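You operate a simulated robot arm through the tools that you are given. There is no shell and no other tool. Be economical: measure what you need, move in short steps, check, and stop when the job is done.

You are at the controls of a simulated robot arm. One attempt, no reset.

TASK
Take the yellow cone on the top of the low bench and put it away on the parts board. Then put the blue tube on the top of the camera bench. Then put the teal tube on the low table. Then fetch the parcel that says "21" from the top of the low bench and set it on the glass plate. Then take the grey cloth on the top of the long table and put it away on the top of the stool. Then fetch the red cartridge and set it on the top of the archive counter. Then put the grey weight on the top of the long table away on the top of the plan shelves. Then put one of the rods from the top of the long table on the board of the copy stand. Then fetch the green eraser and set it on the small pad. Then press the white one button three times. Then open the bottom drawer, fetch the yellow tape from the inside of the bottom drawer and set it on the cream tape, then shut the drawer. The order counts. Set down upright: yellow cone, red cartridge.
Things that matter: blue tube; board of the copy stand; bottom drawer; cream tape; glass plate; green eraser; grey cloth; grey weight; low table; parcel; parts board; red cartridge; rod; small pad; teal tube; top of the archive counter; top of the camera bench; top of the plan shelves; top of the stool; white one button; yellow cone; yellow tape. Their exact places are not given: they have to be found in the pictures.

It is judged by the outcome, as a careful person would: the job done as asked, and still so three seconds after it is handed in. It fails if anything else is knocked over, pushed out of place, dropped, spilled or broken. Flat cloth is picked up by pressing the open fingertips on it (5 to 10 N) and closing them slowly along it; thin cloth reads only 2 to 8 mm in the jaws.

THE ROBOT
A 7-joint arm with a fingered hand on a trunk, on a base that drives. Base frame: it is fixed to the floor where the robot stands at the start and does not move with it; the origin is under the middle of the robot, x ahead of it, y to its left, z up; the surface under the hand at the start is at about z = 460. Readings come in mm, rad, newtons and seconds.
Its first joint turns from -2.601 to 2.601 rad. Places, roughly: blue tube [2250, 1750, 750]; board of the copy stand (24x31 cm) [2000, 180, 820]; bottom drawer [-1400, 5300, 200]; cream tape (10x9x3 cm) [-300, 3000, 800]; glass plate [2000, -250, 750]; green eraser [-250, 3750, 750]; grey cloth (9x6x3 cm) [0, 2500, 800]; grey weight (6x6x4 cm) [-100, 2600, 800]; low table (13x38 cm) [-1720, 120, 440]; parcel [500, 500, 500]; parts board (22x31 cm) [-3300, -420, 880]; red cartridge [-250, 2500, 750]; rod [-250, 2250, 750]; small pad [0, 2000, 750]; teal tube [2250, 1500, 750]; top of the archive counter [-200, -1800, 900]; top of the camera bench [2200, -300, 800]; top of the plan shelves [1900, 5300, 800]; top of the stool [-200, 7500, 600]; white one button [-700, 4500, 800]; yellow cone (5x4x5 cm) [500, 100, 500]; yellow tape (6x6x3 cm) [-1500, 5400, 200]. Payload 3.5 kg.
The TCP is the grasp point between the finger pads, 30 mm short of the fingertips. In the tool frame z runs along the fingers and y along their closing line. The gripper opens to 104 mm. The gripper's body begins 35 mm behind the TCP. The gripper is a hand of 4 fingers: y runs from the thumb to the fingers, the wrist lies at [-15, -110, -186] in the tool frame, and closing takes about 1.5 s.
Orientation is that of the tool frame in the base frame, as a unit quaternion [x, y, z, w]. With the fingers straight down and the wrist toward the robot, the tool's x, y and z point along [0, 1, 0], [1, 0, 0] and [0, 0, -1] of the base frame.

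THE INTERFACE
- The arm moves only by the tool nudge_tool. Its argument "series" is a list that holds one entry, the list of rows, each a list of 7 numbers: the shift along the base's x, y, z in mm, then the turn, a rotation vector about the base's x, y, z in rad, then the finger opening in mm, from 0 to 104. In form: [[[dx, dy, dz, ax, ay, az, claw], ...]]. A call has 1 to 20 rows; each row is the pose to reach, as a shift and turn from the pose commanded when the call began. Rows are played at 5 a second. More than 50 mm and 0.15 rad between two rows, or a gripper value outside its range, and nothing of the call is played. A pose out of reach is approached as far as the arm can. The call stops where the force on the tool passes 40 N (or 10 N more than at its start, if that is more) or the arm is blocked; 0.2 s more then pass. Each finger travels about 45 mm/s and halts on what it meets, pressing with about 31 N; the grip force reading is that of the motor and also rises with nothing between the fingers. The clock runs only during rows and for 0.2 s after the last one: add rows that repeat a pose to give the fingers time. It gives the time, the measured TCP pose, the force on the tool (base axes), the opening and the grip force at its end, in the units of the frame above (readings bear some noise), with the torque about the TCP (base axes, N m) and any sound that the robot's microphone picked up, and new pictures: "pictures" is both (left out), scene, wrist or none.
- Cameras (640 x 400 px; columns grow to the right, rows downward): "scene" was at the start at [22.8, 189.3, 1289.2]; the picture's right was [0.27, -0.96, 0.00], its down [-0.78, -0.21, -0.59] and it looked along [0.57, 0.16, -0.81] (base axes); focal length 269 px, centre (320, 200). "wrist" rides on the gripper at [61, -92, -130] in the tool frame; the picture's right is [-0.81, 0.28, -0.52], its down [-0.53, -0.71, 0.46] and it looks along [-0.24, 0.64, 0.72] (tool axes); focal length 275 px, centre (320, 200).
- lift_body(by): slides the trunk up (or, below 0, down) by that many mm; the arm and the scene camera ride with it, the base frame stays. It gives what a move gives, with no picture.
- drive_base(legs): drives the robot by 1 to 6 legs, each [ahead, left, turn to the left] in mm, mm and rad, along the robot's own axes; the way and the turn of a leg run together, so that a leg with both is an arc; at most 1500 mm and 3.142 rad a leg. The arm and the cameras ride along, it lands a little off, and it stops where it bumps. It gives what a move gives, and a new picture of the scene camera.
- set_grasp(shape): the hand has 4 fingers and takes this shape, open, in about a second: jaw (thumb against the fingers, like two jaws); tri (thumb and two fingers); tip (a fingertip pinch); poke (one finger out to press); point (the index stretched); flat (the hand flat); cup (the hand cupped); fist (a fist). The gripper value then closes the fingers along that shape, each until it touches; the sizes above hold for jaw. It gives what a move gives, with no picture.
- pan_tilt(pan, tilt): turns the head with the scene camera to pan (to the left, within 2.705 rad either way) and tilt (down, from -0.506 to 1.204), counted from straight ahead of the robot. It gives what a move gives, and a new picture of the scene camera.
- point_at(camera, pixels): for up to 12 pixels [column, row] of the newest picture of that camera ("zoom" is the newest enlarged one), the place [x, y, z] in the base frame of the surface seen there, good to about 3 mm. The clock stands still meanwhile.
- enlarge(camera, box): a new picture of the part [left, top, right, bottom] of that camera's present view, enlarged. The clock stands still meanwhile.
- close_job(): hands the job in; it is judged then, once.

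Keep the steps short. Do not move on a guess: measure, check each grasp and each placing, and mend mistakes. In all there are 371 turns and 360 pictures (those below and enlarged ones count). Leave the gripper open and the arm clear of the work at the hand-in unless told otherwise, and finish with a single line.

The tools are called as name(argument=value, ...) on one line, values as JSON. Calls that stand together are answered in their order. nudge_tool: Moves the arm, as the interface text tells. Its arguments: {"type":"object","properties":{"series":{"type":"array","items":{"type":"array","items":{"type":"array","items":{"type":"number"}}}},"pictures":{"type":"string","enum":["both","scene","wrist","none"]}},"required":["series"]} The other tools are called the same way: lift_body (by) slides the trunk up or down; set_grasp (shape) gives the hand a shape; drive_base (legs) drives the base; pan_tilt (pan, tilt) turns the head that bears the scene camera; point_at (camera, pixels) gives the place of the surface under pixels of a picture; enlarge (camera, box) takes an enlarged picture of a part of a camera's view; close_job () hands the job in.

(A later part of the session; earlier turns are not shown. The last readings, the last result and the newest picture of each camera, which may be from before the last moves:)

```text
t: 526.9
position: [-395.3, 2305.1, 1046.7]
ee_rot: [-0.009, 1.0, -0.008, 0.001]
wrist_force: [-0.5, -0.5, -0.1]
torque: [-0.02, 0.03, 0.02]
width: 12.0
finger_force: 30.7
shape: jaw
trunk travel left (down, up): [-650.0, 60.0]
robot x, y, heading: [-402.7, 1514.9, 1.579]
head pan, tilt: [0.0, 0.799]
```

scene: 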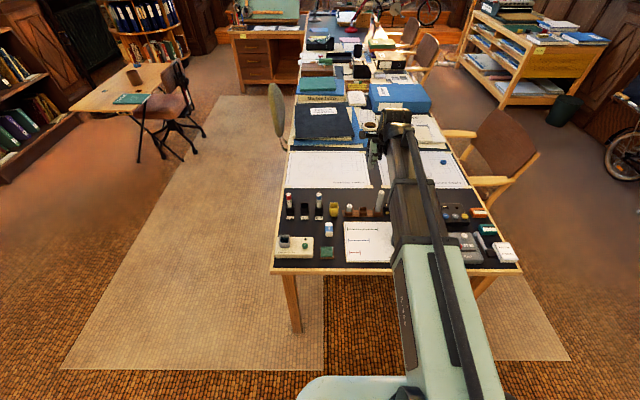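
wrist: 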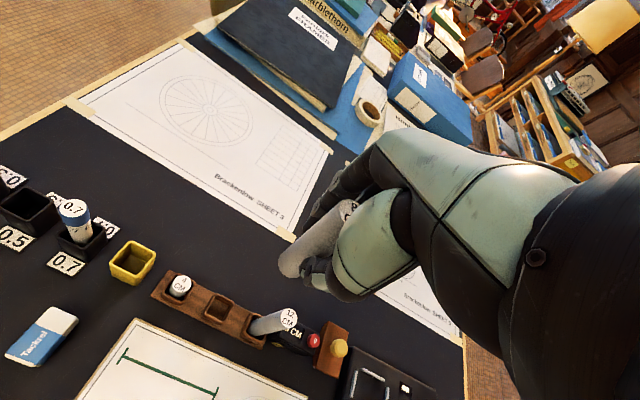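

Rod held. I turn east and drive toward the copy stand.

drive_base(legs=[[-150, 0, 0], [0, 0, -1.579], [1350, 0, 0]])

drive_base(legs=[[0, -1150, 0]])

pan_tilt(pan=0.1, tilt=0.5)

```text
t: 538.6
position: [1759.9, 1348.1, 1044.8]
ee_rot: [0.702, 0.712, -0.006, -0.005]
wrist_force: [-0.7, -0.6, -1.4]
torque: [0.0, 0.0, 0.02]
width: 11.7
finger_force: 30.8
shape: jaw
trunk travel left (down, up): [-650.0, 60.0]
robot x, y, heading: [975.9, 1359.6, 0.0]
head pan, tilt: [0.0, 0.799]
```

scene: 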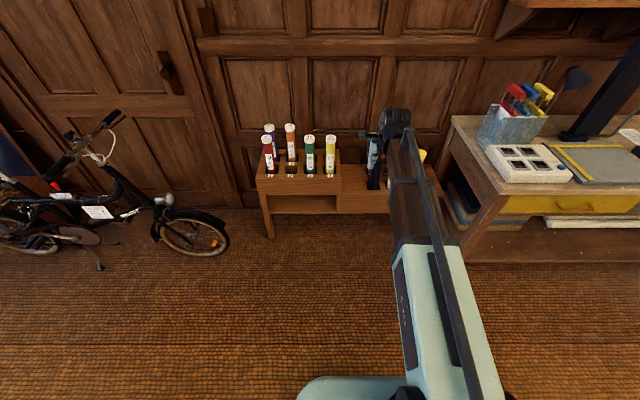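

```text
t: 544.5
position: [1765.5, 192.3, 1044.9]
ee_rot: [0.7, 0.714, -0.005, -0.005]
wrist_force: [-0.5, 0.9, -1.5]
torque: [-0.02, 0.01, 0.0]
width: 12.0
finger_force: 31.1
shape: jaw
trunk travel left (down, up): [-650.0, 60.0]
robot x, y, heading: [977.2, 198.4, 0.009]
head pan, tilt: [0.0, 0.799]
```

scene: 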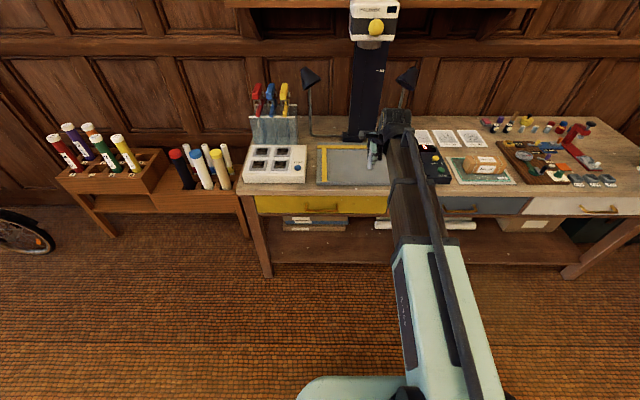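

```text
t: 545.3
position: [1766.4, 192.5, 1045.3]
ee_rot: [0.699, 0.715, -0.007, -0.005]
wrist_force: [-0.1, 0.1, -0.8]
torque: [0.05, 0.0, -0.01]
width: 12.0
finger_force: 30.8
shape: jaw
trunk travel left (down, up): [-650.0, 60.0]
robot x, y, heading: [979.2, 198.0, 0.011]
head pan, tilt: [0.099, 0.499]
```

scene: 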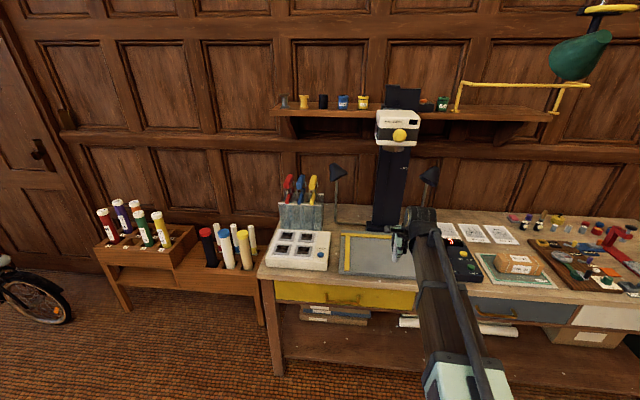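

enlarge(camera="scene", box=[330, 80, 470, 290])

point_at(camera="scene", pixels=[[343, 272], [345, 235], [385, 273], [370, 260], [400, 135], [397, 143], [380, 220], [355, 255], [360, 235], [365, 270], [334, 222], [425, 180]])

```text
1.90 times, centred on (400, 185) of scene
```

zoom: 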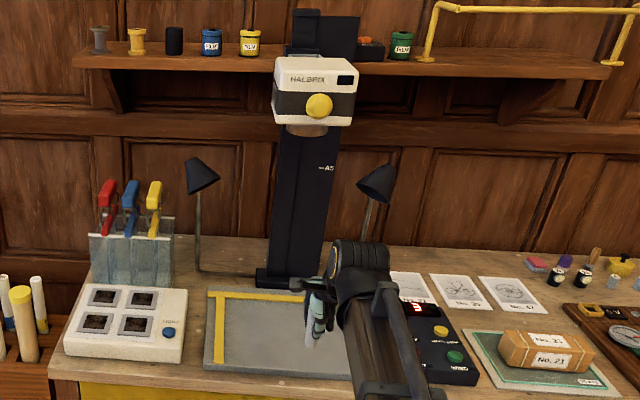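

```text
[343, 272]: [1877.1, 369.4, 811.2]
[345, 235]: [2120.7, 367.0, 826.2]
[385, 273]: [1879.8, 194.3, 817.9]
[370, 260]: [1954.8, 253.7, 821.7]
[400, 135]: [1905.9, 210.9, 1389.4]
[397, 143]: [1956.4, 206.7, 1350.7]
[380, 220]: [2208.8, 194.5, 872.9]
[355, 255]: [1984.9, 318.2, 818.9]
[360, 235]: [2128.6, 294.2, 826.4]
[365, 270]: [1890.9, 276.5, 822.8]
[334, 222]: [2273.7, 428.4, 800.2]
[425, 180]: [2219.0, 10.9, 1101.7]
```

Board z≈821, x 1880–2120, y 50–370; camera bottom at z≈1340, no hindrance. Drive 150 forward, then extend to (1950,200).

drive_base(legs=[[150, 0, -0.01]])

nudge_tool(series=[[[15, 2, -40, 0, 0, 0, 5], [30, 4, -80, 0, 0, 0, 5], [36, 6, -120, 0, 0, 0, 5], [36, 6, -150, 0, 0, 0, 5], [36, 6, -150, 0, 0, 0, 5]]])

```text
t: 546.7
position: [1916.5, 185.7, 1044.7]
ee_rot: [0.702, 0.712, -0.007, -0.005]
wrist_force: [0.0, 0.6, -0.3]
torque: [0.06, 0.01, -0.01]
width: 11.8
finger_force: 30.9
shape: jaw
trunk travel left (down, up): [-650.0, 60.0]
robot x, y, heading: [1128.5, 200.3, 0.002]
head pan, tilt: [0.099, 0.499]
```

scene: 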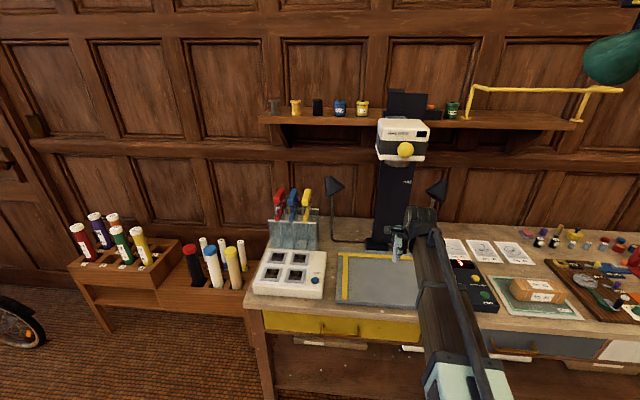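

```text
t: 547.9
position: [1953.7, 193.7, 895.9]
ee_rot: [0.702, 0.712, -0.006, -0.004]
wrist_force: [0.5, 0.3, -0.4]
torque: [0.0, -0.02, 0.0]
width: 11.8
finger_force: 30.8
shape: jaw
trunk travel left (down, up): [-650.0, 60.0]
robot x, y, heading: [1130.9, 196.7, 0.008]
head pan, tilt: [0.099, 0.499]
```

scene: 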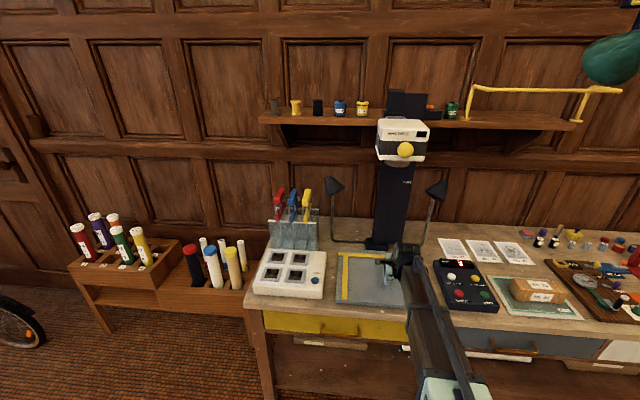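
wrist: 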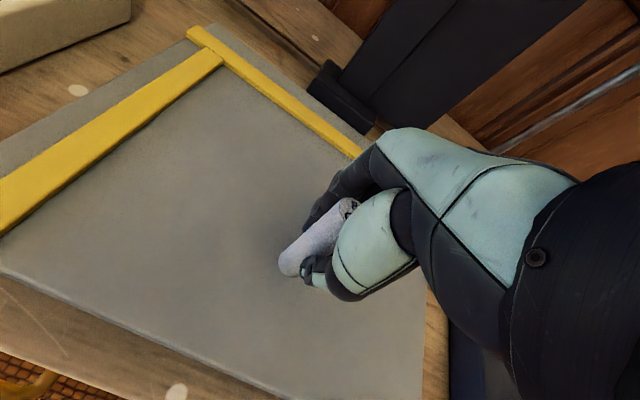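

I check rod's lower end height and verticality by measuring points on it.

enlarge(camera="wrist", box=[260, 180, 380, 300])

point_at(camera="wrist", pixels=[[285, 262], [293, 275], [281, 271], [300, 240], [310, 255], [325, 215], [335, 228]])

```text
3.33 times, centred on (320, 240) of wrist
```

zoom: 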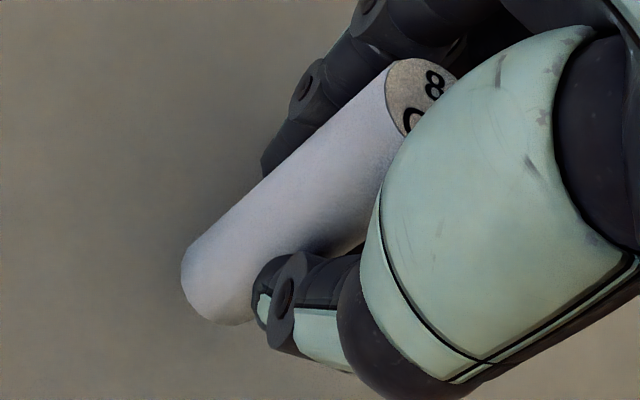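

```text
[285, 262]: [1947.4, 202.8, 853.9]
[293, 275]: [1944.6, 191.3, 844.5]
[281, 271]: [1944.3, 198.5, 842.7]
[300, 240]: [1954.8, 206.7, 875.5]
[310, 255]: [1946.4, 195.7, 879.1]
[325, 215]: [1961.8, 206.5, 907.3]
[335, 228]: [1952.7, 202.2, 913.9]
```

The rod leans in the hand (top ≈ +11 mm in x and y). I correct by tilting the tool (0.12,-0.11), then re-measure.

nudge_tool(series=[[[0, 0, 0, 0.06, -0.055, 0, 5], [0, 0, 0, 0.12, -0.11, 0, 5], [0, 0, 0, 0.12, -0.11, 0, 5]]])

enlarge(camera="scene", box=[360, 230, 430, 290])

point_at(camera="wrist", pixels=[[285, 262], [293, 275], [281, 271], [300, 240], [310, 255], [325, 215], [335, 228], [305, 249], [290, 260]])

```text
t: 548.7
position: [1954.6, 192.7, 896.2]
ee_rot: [0.7, 0.71, 0.075, -0.008]
wrist_force: [-1.4, 0.0, -1.7]
torque: [0.0, 0.02, -0.02]
width: 12.0
finger_force: 31.4
shape: jaw
trunk travel left (down, up): [-650.0, 60.0]
robot x, y, heading: [1127.9, 194.7, 0.003]
head pan, tilt: [0.099, 0.499]
```

scene: 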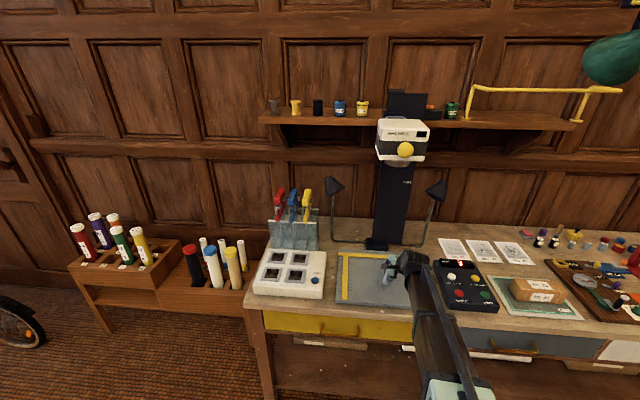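
wrist: 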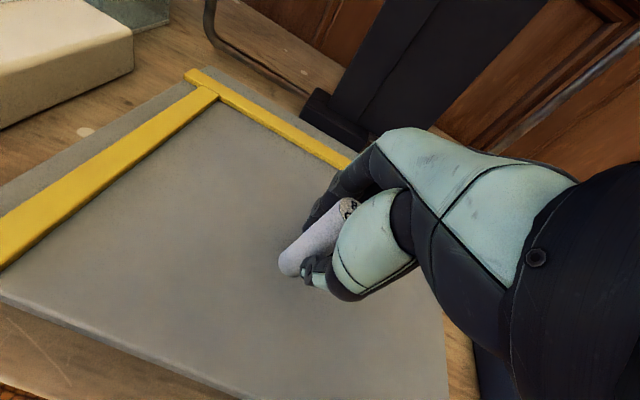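

```text
6.67 times, centred on (395, 260) of scene
```

zoom: 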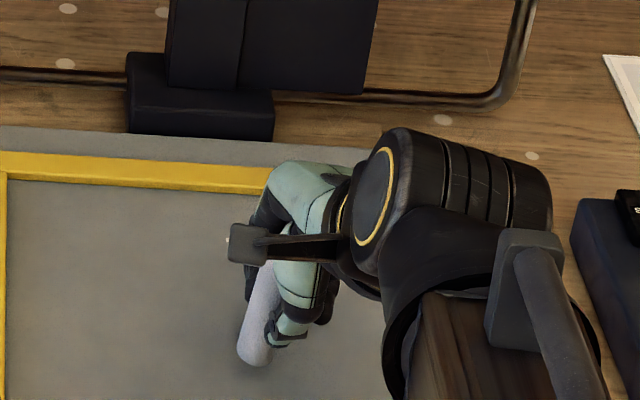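

```text
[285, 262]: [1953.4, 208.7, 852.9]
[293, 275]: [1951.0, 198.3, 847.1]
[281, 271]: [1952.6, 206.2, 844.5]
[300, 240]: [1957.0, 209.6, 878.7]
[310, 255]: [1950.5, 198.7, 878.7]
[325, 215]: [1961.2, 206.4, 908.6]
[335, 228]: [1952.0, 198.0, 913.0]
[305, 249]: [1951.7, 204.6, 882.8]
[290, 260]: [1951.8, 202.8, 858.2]
```

Nearly vertical now. A small further correction, then lower.

nudge_tool(series=[[[0, 0, -8, -0.02, -0.03, 0, 5], [0, 0, -14, -0.02, -0.03, 0, 5], [0, 0, -18, -0.02, -0.03, 0, 5], [0, 0, -18, -0.02, -0.03, 0, 5]]])

```text
t: 549.7
position: [1954.5, 192.7, 876.7]
ee_rot: [0.699, 0.711, 0.079, 0.009]
wrist_force: [-0.6, -0.5, -1.6]
torque: [0.04, 0.0, 0.0]
width: 12.0
finger_force: 31.2
shape: jaw
trunk travel left (down, up): [-650.0, 60.0]
robot x, y, heading: [1125.9, 195.5, 0.0]
head pan, tilt: [0.099, 0.499]
```

scene: 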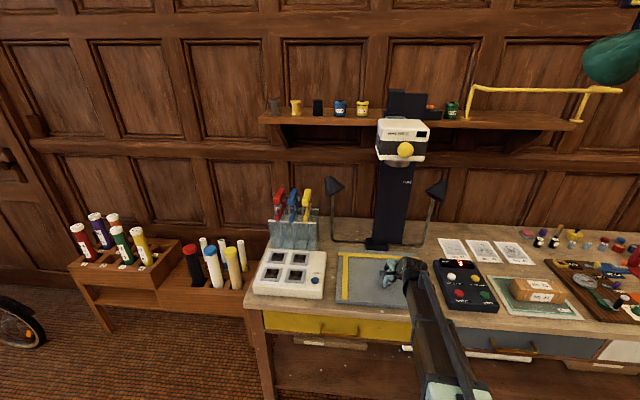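
wrist: 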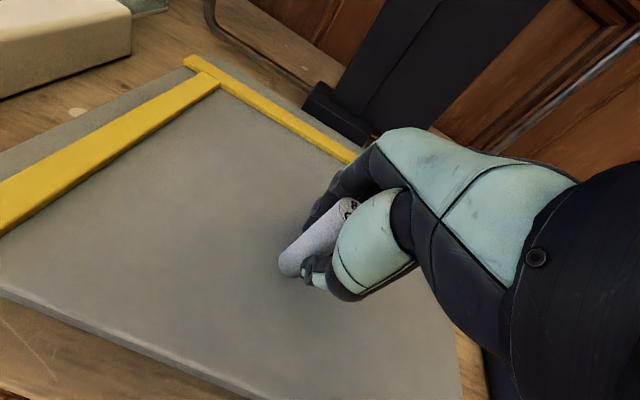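

Continue down 1–2 mm at a time until contact.

nudge_tool(series=[[[0, 0, -2, 0, 0, 0, 5], [0, 0, -3, 0, 0, 0, 5], [0, 0, -3, 0, 0, 0, 5]]], pictures="none")

```text
t: 550.5
position: [1952.3, 191.6, 874.1]
ee_rot: [0.699, 0.711, 0.078, 0.009]
wrist_force: [0.2, 1.5, 1.2]
torque: [0.04, 0.01, 0.02]
width: 12.0
finger_force: 31.4
shape: jaw
trunk travel left (down, up): [-650.0, 60.0]
robot x, y, heading: [1131.1, 198.5, -0.003]
head pan, tilt: [0.099, 0.499]
```

nudge_tool(series=[[[0, 0, -1, 0, 0, 0, 5], [0, 0, -3, 0, 0, 0, 5], [0, 0, -3, 0, 0, 0, 5]]], pictures="wrist")

```text
t: 551.3
position: [1951.7, 192.6, 872.2]
ee_rot: [0.699, 0.711, 0.079, 0.01]
wrist_force: [-0.9, 1.3, 8.3]
torque: [0.08, -0.06, 0.03]
width: 11.9
finger_force: 30.9
shape: jaw
trunk travel left (down, up): [-650.0, 60.0]
robot x, y, heading: [1127.3, 196.4, 0.003]
head pan, tilt: [0.099, 0.499]
```

wrist: 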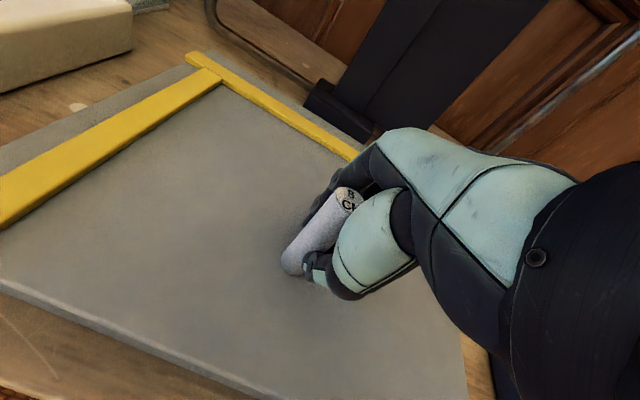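

Rod settled in contact. Check its lean once more.

point_at(camera="wrist", pixels=[[284, 252], [300, 232], [325, 205], [335, 192], [292, 272], [312, 250], [325, 232], [305, 243], [320, 222]])

enlarge(camera="wrist", box=[260, 170, 380, 290])

```text
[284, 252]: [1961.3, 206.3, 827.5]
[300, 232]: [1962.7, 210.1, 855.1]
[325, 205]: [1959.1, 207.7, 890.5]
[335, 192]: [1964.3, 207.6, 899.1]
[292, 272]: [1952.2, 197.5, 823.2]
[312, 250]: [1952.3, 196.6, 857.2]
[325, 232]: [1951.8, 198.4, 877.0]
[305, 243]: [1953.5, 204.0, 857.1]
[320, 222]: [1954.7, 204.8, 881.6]
```

```text
3.33 times, centred on (320, 230) of wrist
```

zoom: 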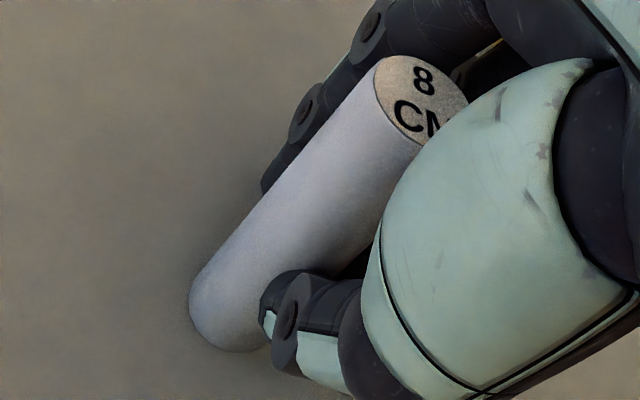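

The rod is now vertical (silhouette x,y constant). Open slowly.

nudge_tool(series=[[[0, 0, 0, 0, 0, 0, 10], [0, 0, 0, 0, 0, 0, 14], [0, 0, 0, 0, 0, 0, 18], [0, 0, 0, 0, 0, 0, 24], [0, 0, 0, 0, 0, 0, 32], [0, 0, 0, 0, 0, 0, 44], [0, 0, 0, 0, 0, 0, 60], [0, 0, 0, 0, 0, 0, 60], [0, 0, 0, 0, 0, 0, 60]]], pictures="wrist")

```text
t: 553.3
position: [1953.6, 193.3, 871.5]
ee_rot: [0.699, 0.711, 0.079, 0.01]
wrist_force: [-0.4, 0.3, 1.0]
torque: [-0.01, -0.01, 0.01]
width: 59.3
finger_force: 0.1
shape: jaw
trunk travel left (down, up): [-650.0, 60.0]
robot x, y, heading: [1128.8, 198.2, 0.003]
head pan, tilt: [0.099, 0.499]
```

wrist: 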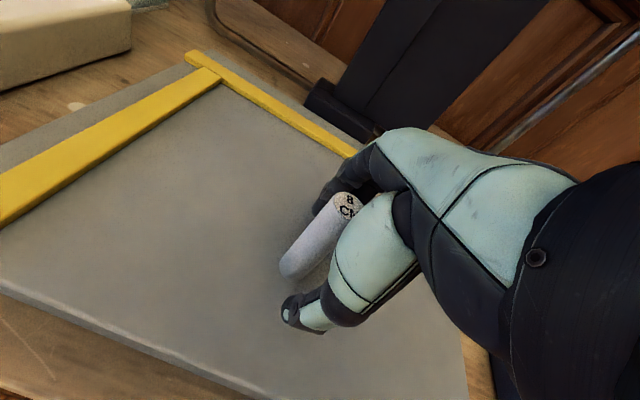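

It stands. Retreat along the tool axis.

nudge_tool(series=[[[-1, -1, 10, 0, 0, 0, 64], [-3, -2, 22, 0, 0, 0, 70], [-5, -4, 38, 0, 0, 0, 76], [-8, -6, 58, 0, 0, 0, 80], [-11, -8, 80, 0, 0, 0, 80], [-15, -11, 110, 0, 0, 0, 80], [-20, -14, 150, 0, 0, 0, 80]]])

```text
t: 554.9
position: [1931.5, 179.4, 1021.7]
ee_rot: [0.699, 0.711, 0.078, 0.009]
wrist_force: [-0.4, -0.9, -0.5]
torque: [-0.02, -0.02, -0.01]
width: 79.7
finger_force: 0.0
shape: jaw
trunk travel left (down, up): [-650.0, 60.0]
robot x, y, heading: [1127.7, 201.2, 0.005]
head pan, tilt: [0.099, 0.499]
```

scene: 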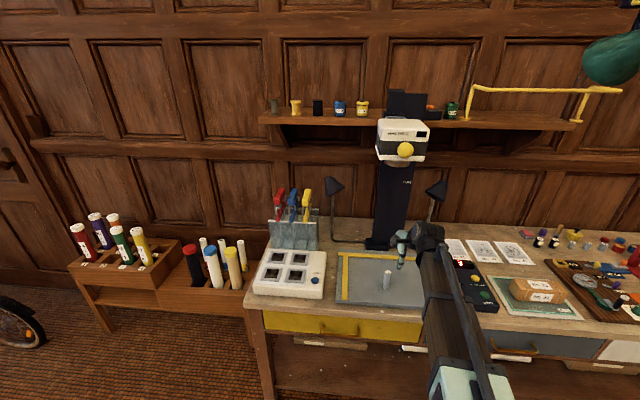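
wrist: 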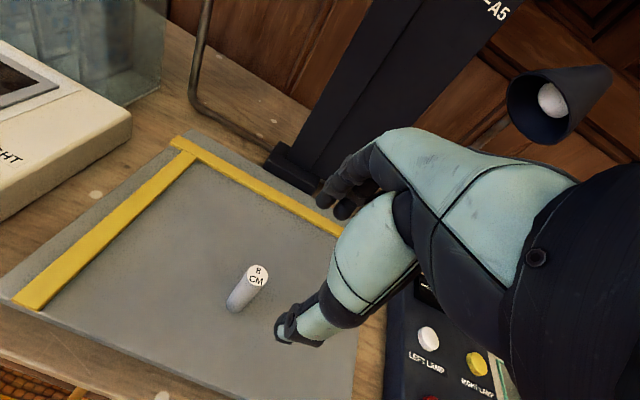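

Rod stands on the copy board. I straighten the tool, then back off and go to look for the green eraser from the corridor.

nudge_tool(series=[[[-40, 0, 20, -0.05, 0.07, 0, 90], [-80, 0, 40, -0.1, 0.14, 0, 104], [-80, 0, 40, -0.1, 0.14, 0, 104]]], pictures="none")

drive_base(legs=[[-150, 0, 0], [0, 1200, 0], [0, 0, 1.568], [1400, 0, 0]])

pan_tilt(pan=0.5, tilt=0.6)

```text
t: 555.7
position: [1851.3, 179.0, 1061.8]
ee_rot: [0.701, 0.713, -0.005, -0.005]
wrist_force: [0.3, -0.2, -0.1]
torque: [-0.02, -0.02, -0.02]
width: 103.2
finger_force: 0.1
shape: jaw
trunk travel left (down, up): [-650.0, 60.0]
robot x, y, heading: [1129.1, 198.6, 0.004]
head pan, tilt: [0.099, 0.499]
```

```text
t: 573.3
position: [1016.6, 3552.7, 1060.6]
ee_rot: [-0.001, 1.0, -0.008, -0.001]
wrist_force: [0.9, -1.1, -0.3]
torque: [0.02, 0.0, -0.02]
width: 103.9
finger_force: 0.1
shape: jaw
trunk travel left (down, up): [-650.0, 60.0]
robot x, y, heading: [987.9, 2834.0, 1.561]
head pan, tilt: [0.099, 0.499]
```

scene: 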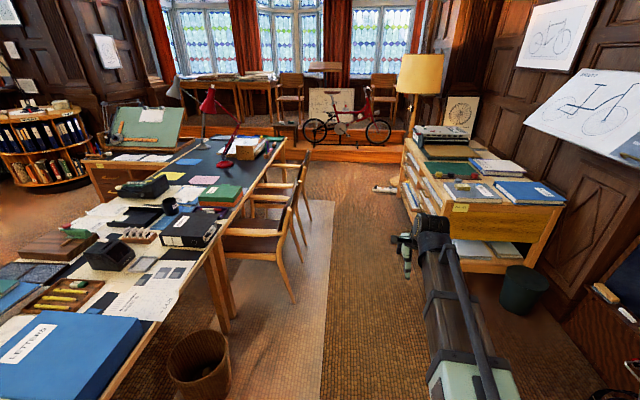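

```text
t: 574.2
position: [1016.3, 3551.9, 1060.8]
ee_rot: [-0.002, 1.0, -0.009, -0.001]
wrist_force: [0.7, -0.6, 0.0]
torque: [-0.01, 0.02, 0.0]
width: 103.7
finger_force: 0.0
shape: jaw
trunk travel left (down, up): [-650.0, 60.0]
robot x, y, heading: [986.1, 2829.5, 1.56]
head pan, tilt: [0.499, 0.6]
```

scene: 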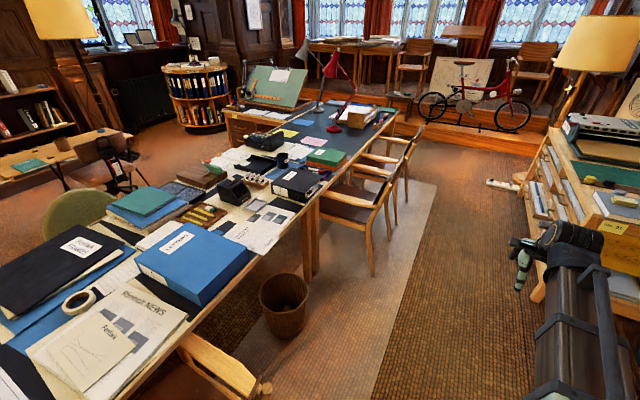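

enlarge(camera="scene", box=[150, 130, 350, 260])

point_at(camera="scene", pixels=[[205, 213], [80, 302], [285, 300], [330, 205], [375, 235], [395, 260], [325, 160], [230, 175], [250, 185], [245, 395], [215, 170], [255, 180]])

```text
3.08 times, centred on (250, 195) of scene
```

zoom: 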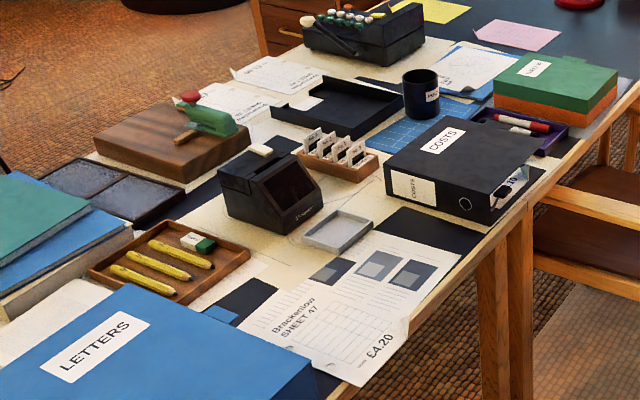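

```text
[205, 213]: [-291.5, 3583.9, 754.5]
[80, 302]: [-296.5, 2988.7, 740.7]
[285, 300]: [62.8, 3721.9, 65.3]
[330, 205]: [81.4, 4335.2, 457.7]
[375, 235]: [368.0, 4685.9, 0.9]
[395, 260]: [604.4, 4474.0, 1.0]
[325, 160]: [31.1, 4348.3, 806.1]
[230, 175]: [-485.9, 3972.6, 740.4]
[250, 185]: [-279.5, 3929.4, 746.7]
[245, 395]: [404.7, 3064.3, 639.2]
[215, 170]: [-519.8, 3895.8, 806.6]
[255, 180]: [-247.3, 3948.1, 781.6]
```

Green eraser is the green-and-white piece in the pencil tray, zoom (198,242). Measure it.

point_at(camera="zoom", pixels=[[190, 240], [206, 244], [198, 236], [180, 250], [225, 268], [140, 228], [165, 255], [215, 220], [150, 295], [250, 255], [95, 270], [175, 305]])

enlarge(camera="scene", box=[175, 190, 245, 235])

```text
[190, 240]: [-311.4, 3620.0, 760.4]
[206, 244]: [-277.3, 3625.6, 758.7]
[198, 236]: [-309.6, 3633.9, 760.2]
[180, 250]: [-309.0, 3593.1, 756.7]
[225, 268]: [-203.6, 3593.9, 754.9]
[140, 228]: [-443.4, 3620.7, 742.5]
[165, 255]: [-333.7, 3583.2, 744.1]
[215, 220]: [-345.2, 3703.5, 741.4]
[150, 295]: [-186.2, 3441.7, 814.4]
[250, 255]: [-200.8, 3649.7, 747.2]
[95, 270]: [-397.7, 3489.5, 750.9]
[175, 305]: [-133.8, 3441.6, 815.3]
```

```text
8.89 times, centred on (210, 212) of scene
```

zoom: 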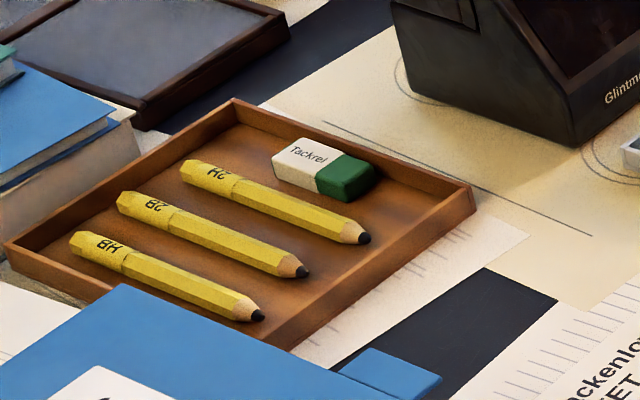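

Eraser ≈(-293,3625), lying along x, top z≈760, in a tray beside a pencil. I drive to face it from the corridor side.

drive_base(legs=[[810, 0, 0], [0, 0, 1.575], [330, 0, 0]])

pan_tilt(pan=0.0, tilt=0.85)

set_grasp(shape="tip")

nudge_tool(series=[[[0, 0, 0, 0, 0, 0, 104]]])

```text
t: 584.1
position: [-60.4, 3647.0, 1060.3]
ee_rot: [0.714, -0.7, 0.006, -0.005]
wrist_force: [0.2, 0.3, 0.6]
torque: [0.03, 0.01, 0.05]
width: 103.7
finger_force: 0.0
shape: jaw
trunk travel left (down, up): [-650.0, 60.0]
robot x, y, heading: [669.2, 3628.6, -3.139]
head pan, tilt: [0.499, 0.6]
```

scene: 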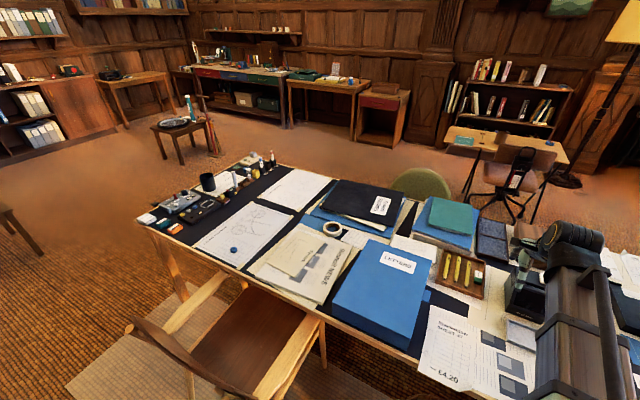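

```text
t: 585.0
position: [-59.2, 3647.3, 1061.9]
ee_rot: [0.714, -0.7, 0.005, -0.006]
wrist_force: [-0.1, 0.4, 0.8]
torque: [0.01, 0.01, -0.06]
width: 103.4
finger_force: 0.1
shape: jaw
trunk travel left (down, up): [-650.0, 60.0]
robot x, y, heading: [662.2, 3636.0, -3.142]
head pan, tilt: [0.0, 0.85]
```

scene: 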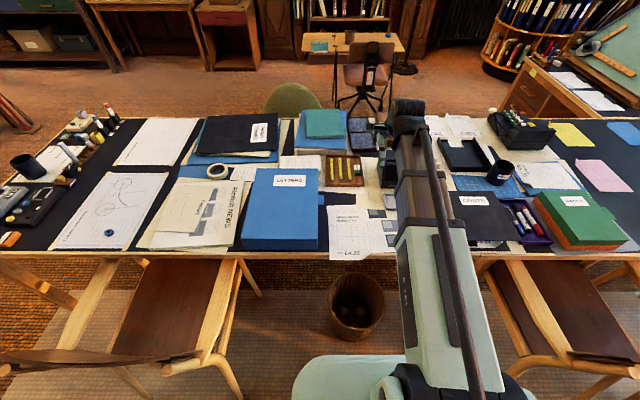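

```text
t: 585.9
position: [-59.8, 3646.4, 1061.4]
ee_rot: [0.714, -0.7, 0.005, -0.006]
wrist_force: [-0.5, -0.1, 0.7]
torque: [0.02, -0.01, 0.0]
width: 103.9
finger_force: 0.0
shape: tip
trunk travel left (down, up): [-650.0, 60.0]
robot x, y, heading: [665.0, 3632.3, -3.136]
head pan, tilt: [0.0, 0.85]
```

```text
t: 586.3
position: [-59.5, 3648.3, 1060.6]
ee_rot: [0.714, -0.7, 0.006, -0.005]
wrist_force: [-0.3, -0.3, -0.3]
torque: [0.0, 0.0, -0.02]
width: 103.7
finger_force: 0.0
shape: tip
trunk travel left (down, up): [-650.0, 60.0]
robot x, y, heading: [664.7, 3634.5, -3.133]
head pan, tilt: [0.0, 0.85]
```

scene: 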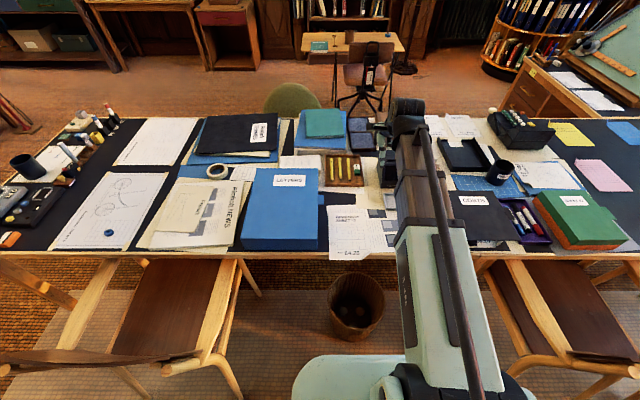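
wrist: 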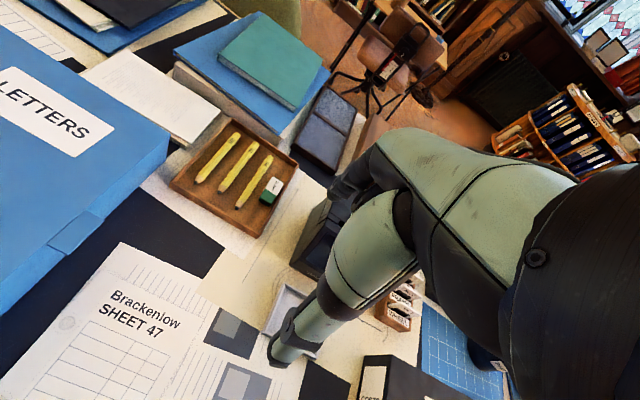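

Eraser is at wrist (271,189). I measure it and the basket's edge before going closer.

point_at(camera="wrist", pixels=[[266, 198], [277, 183], [262, 203], [282, 180], [271, 180], [277, 200], [250, 190], [292, 180], [272, 192]])

point_at(camera="scene", pixels=[[357, 342], [384, 300], [330, 305], [240, 300], [260, 292], [475, 265]])

enlarge(camera="wrist", box=[160, 120, 320, 240])

```text
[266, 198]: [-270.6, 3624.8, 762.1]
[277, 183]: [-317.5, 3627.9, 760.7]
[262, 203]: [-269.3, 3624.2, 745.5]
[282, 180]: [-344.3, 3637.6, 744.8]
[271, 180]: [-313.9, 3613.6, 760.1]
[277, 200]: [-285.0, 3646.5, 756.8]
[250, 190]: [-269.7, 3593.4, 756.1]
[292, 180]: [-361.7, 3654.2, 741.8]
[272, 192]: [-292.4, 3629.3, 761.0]
```

```text
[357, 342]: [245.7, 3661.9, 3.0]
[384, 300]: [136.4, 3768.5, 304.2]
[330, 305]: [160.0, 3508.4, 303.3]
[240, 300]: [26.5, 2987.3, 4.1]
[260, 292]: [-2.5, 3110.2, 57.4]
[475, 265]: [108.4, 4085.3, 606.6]
```

```text
3.33 times, centred on (240, 180) of wrist
```

zoom: 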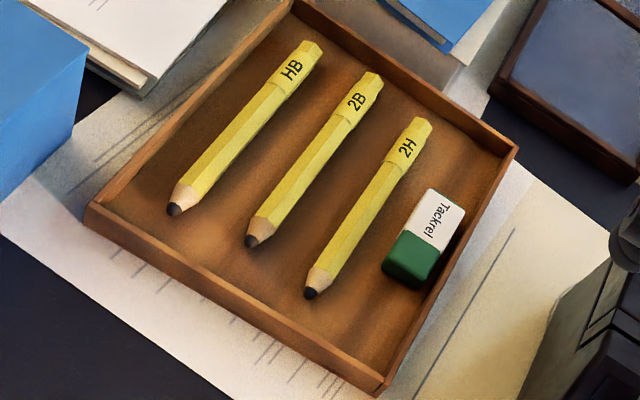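

point_at(camera="scene", pixels=[[340, 358], [310, 375], [380, 362], [300, 395]])

```text
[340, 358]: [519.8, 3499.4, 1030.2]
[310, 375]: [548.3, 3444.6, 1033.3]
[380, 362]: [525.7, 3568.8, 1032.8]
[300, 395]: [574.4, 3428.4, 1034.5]
```

I look closer at the hand's fingers in the tip shape.

enlarge(camera="wrist", box=[250, 120, 450, 380])

point_at(camera="wrist", pixels=[[280, 360], [275, 345], [290, 340], [345, 180], [335, 190], [355, 200], [375, 190]])

```text
1.54 times, centred on (350, 250) of wrist
```

zoom: 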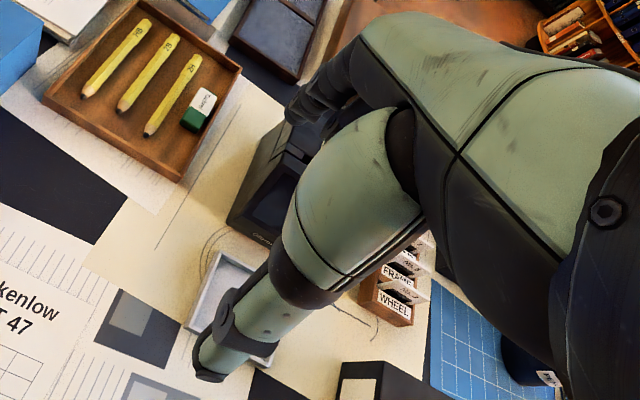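

```text
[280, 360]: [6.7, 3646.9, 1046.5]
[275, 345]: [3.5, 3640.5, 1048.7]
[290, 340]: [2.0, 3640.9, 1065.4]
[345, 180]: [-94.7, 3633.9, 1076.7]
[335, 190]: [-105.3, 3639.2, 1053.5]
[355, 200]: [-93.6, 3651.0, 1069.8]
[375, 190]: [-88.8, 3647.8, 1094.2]
```

point_at(camera="wrist", pixels=[[276, 366], [281, 367], [270, 358], [330, 194], [328, 188], [333, 180], [327, 196]])

drive_base(legs=[[45, 0, 0]])

```text
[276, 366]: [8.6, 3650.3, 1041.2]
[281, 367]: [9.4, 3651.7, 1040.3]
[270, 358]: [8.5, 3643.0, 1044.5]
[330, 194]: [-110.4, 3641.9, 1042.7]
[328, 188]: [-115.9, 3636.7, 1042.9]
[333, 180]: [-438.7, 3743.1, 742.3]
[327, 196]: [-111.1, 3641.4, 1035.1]
```

```text
t: 587.2
position: [-107.4, 3648.1, 1061.1]
ee_rot: [0.714, -0.701, 0.006, -0.005]
wrist_force: [-0.3, 1.1, 0.1]
torque: [-0.04, 0.04, 0.0]
width: 103.8
finger_force: 0.1
shape: tip
trunk travel left (down, up): [-650.0, 60.0]
robot x, y, heading: [617.2, 3631.9, -3.137]
head pan, tilt: [0.0, 0.85]
```

scene: 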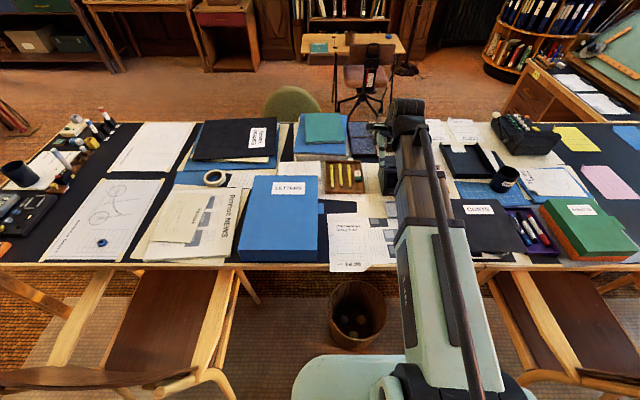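

I move above the eraser at z 850.

nudge_tool(series=[[[-28, -3, -20, 0, 0, 0, 90], [-56, -6, -45, 0, 0, 0, 84], [-84, -9, -70, 0, 0, 0, 80], [-112, -12, -95, 0, 0, 0, 80], [-140, -15, -125, 0, 0, 0, 80], [-165, -18, -160, 0, 0, 0, 80], [-186, -21, -195, 0, 0, 0, 80], [-186, -21, -211, 0, 0, 0, 80], [-186, -21, -211, 0, 0, 0, 80]]], pictures="wrist")

```text
t: 589.2
position: [-289.2, 3628.8, 849.3]
ee_rot: [0.714, -0.7, 0.006, -0.005]
wrist_force: [0.6, 0.2, 0.3]
torque: [0.01, 0.02, -0.02]
width: 80.4
finger_force: 0.0
shape: tip
trunk travel left (down, up): [-650.0, 60.0]
robot x, y, heading: [613.9, 3631.7, -3.138]
head pan, tilt: [0.0, 0.85]
```

wrist: 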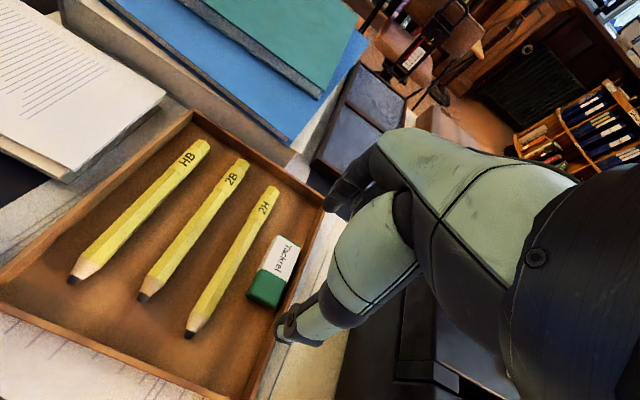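

point_at(camera="wrist", pixels=[[273, 237], [300, 246], [247, 292], [276, 303], [274, 268], [215, 300], [310, 240], [262, 320]])

```text
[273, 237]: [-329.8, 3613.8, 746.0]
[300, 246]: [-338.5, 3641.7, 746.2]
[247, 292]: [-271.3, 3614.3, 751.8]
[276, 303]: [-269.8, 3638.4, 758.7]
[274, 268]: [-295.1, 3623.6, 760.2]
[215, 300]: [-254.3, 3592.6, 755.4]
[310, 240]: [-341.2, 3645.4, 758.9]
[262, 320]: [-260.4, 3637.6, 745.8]
```

Eraser x -322…-269, y 3613–3638. I centre at (-295,3624) and descend to z 779 (fingertips ≈749).

nudge_tool(series=[[[-6, -5, -30, 0, 0, 0, 80], [-6, -5, -50, 0, 0, 0, 80], [-6, -5, -64, 0, 0, 0, 80], [-6, -5, -70, 0, 0, 0, 80], [-6, -5, -70, 0, 0, 0, 80]]], pictures="wrist")

```text
t: 590.4
position: [-296.4, 3622.1, 779.1]
ee_rot: [0.714, -0.7, 0.006, -0.005]
wrist_force: [0.2, 0.6, 0.2]
torque: [-0.02, -0.01, -0.05]
width: 80.1
finger_force: 0.1
shape: tip
trunk travel left (down, up): [-650.0, 60.0]
robot x, y, heading: [616.3, 3635.1, -3.137]
head pan, tilt: [0.0, 0.85]
```

wrist: 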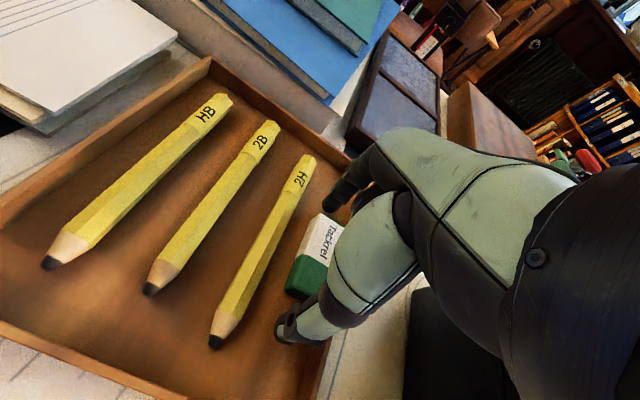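

Thumb and index straddle the eraser's ends. Close.

nudge_tool(series=[[[0, 0, 0, 0, 0, 0, 70], [0, 0, 0, 0, 0, 0, 60], [0, 0, 0, 0, 0, 0, 50], [0, 0, 0, 0, 0, 0, 40], [0, 0, 0, 0, 0, 0, 30], [0, 0, 0, 0, 0, 0, 25], [0, 0, 0, 0, 0, 0, 25], [0, 0, 0, 0, 0, 0, 25]]], pictures="wrist")

```text
t: 592.2
position: [-295.8, 3620.8, 780.1]
ee_rot: [0.714, -0.7, 0.006, -0.005]
wrist_force: [1.4, 0.0, -0.3]
torque: [-0.01, -0.03, 0.02]
width: 55.2
finger_force: 30.9
shape: tip
trunk travel left (down, up): [-650.0, 60.0]
robot x, y, heading: [619.0, 3632.4, -3.132]
head pan, tilt: [0.0, 0.85]
```

wrist: 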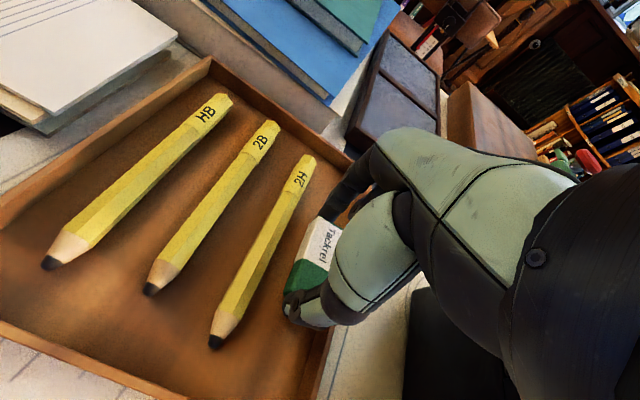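

Gripped at 55 mm. Lift gently.

nudge_tool(series=[[[0, 0, 6, 0, 0, 0, 25], [0, 0, 18, 0, 0, 0, 25], [0, 0, 40, 0, 0, 0, 25], [0, 0, 75, 0, 0, 0, 25], [0, 0, 115, 0, 0, 0, 25], [0, 0, 160, 0, 0, 0, 25], [0, 0, 205, 0, 0, 0, 25]]], pictures="wrist")

```text
t: 593.8
position: [-295.8, 3620.6, 984.0]
ee_rot: [0.714, -0.7, 0.006, -0.006]
wrist_force: [0.4, 0.0, -0.5]
torque: [-0.03, 0.01, -0.03]
width: 55.3
finger_force: 31.1
shape: tip
trunk travel left (down, up): [-650.0, 60.0]
robot x, y, heading: [617.0, 3630.8, -3.133]
head pan, tilt: [0.0, 0.85]
```

wrist: 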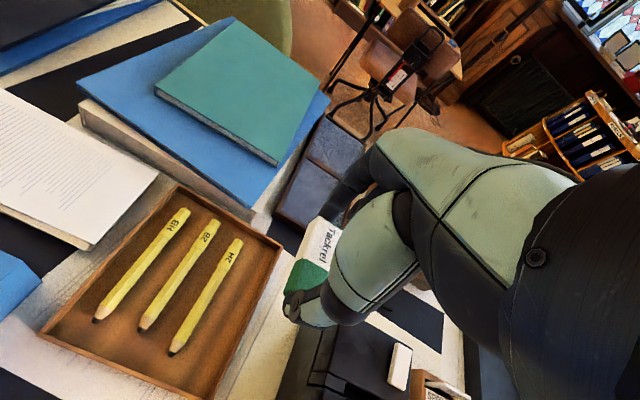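

Eraser held. Retract, back to corridor, turn north, reverse to the table end.

nudge_tool(series=[[[40, 0, 20, 0, 0, 0, 25], [80, 0, 40, 0, 0, 0, 25], [120, 0, 60, 0, 0, 0, 25], [160, 0, 80, 0, 0, 0, 25], [200, 0, 90, 0, 0, 0, 25]]], pictures="none")

drive_base(legs=[[-370, 0, 0], [0, 0, -1.575], [-1400, 0, 0]])

drive_base(legs=[[-800, 0, 0], [0, 900, 0]])

pan_tilt(pan=0.0, tilt=0.85)

```text
t: 595.0
position: [-95.1, 3621.2, 1073.1]
ee_rot: [0.714, -0.7, 0.005, -0.005]
wrist_force: [-0.2, -0.1, 0.2]
torque: [0.01, 0.01, 0.02]
width: 55.2
finger_force: 31.0
shape: tip
trunk travel left (down, up): [-650.0, 60.0]
robot x, y, heading: [617.7, 3627.5, -3.136]
head pan, tilt: [0.0, 0.85]
```

```text
t: 607.7
position: [974.8, 2973.4, 1073.5]
ee_rot: [0.003, 1.0, -0.008, 0.001]
wrist_force: [1.1, -0.2, -0.3]
torque: [-0.03, 0.04, -0.05]
width: 54.5
finger_force: 31.2
shape: tip
trunk travel left (down, up): [-650.0, 60.0]
robot x, y, heading: [966.1, 2259.5, 1.547]
head pan, tilt: [0.0, 0.85]
```

scene: 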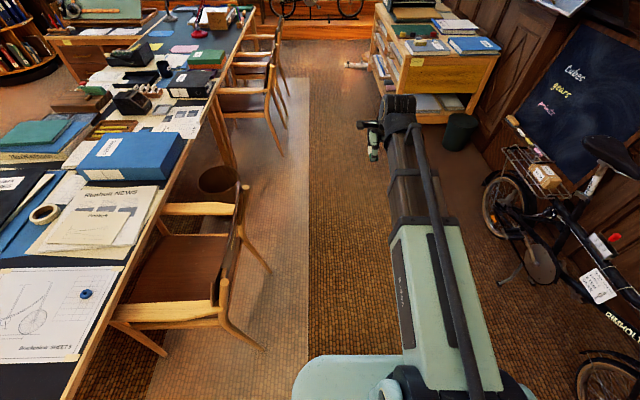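

```text
t: 616.3
position: [71.1, 2188.3, 1074.3]
ee_rot: [0.005, 1.0, -0.008, 0.0]
wrist_force: [-0.2, 0.3, -0.6]
torque: [0.01, 0.02, 0.0]
width: 54.5
finger_force: 31.2
shape: tip
trunk travel left (down, up): [-650.0, 60.0]
robot x, y, heading: [59.0, 1475.9, 1.544]
head pan, tilt: [0.0, 0.85]
```

scene: 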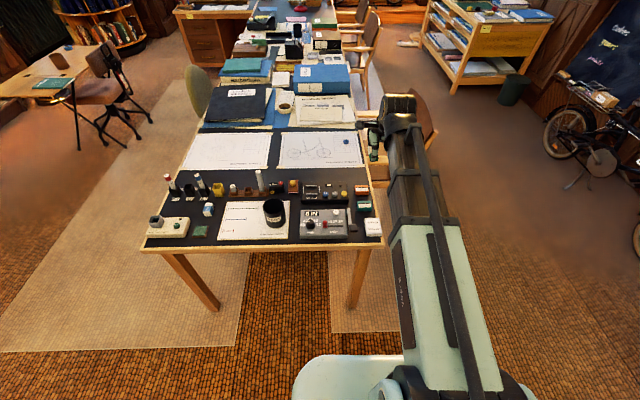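

```text
t: 616.9
position: [71.7, 2188.6, 1074.5]
ee_rot: [0.004, 1.0, -0.008, 0.0]
wrist_force: [0.2, 0.1, 0.0]
torque: [0.01, -0.03, 0.02]
width: 54.7
finger_force: 31.3
shape: tip
trunk travel left (down, up): [-650.0, 60.0]
robot x, y, heading: [59.4, 1473.9, 1.552]
head pan, tilt: [0.0, 0.85]
```

scene: 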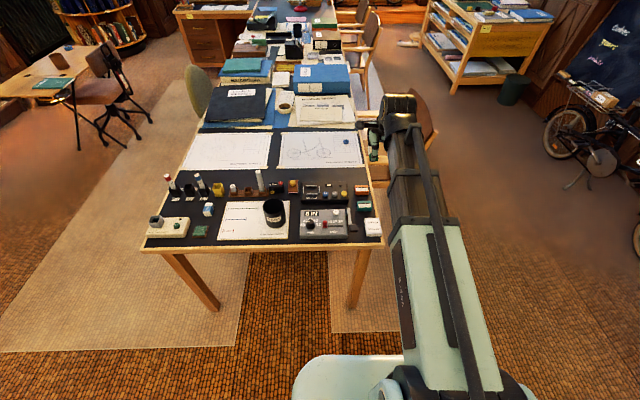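

enlarge(camera="scene", box=[290, 180, 400, 250])

enlarge(camera="scene", box=[140, 170, 290, 250])

point_at(camera="scene", pixels=[[352, 228], [372, 227], [363, 207], [360, 190], [200, 231], [322, 225], [345, 240]])

```text
5.71 times, centred on (345, 215) of scene
```

zoom: 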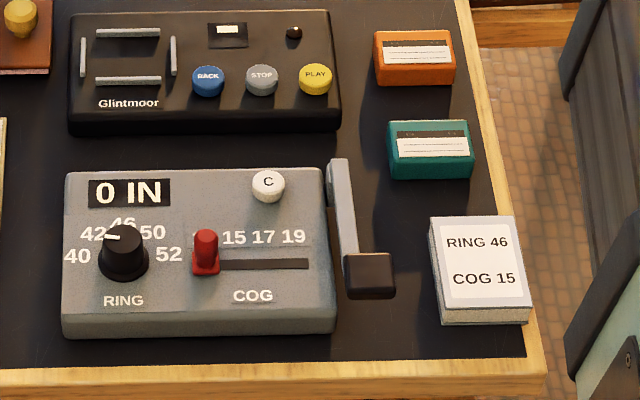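

```text
4.27 times, centred on (215, 210) of scene
```

zoom: 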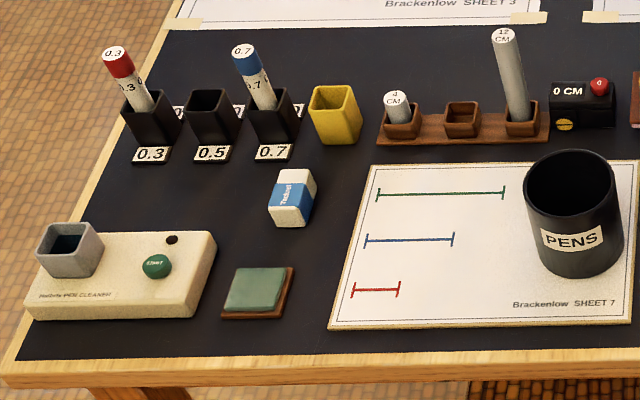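

```text
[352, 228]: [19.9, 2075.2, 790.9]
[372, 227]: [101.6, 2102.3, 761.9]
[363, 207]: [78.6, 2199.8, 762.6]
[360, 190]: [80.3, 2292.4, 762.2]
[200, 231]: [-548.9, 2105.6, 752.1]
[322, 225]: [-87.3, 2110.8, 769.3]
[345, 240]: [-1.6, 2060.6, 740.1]
```

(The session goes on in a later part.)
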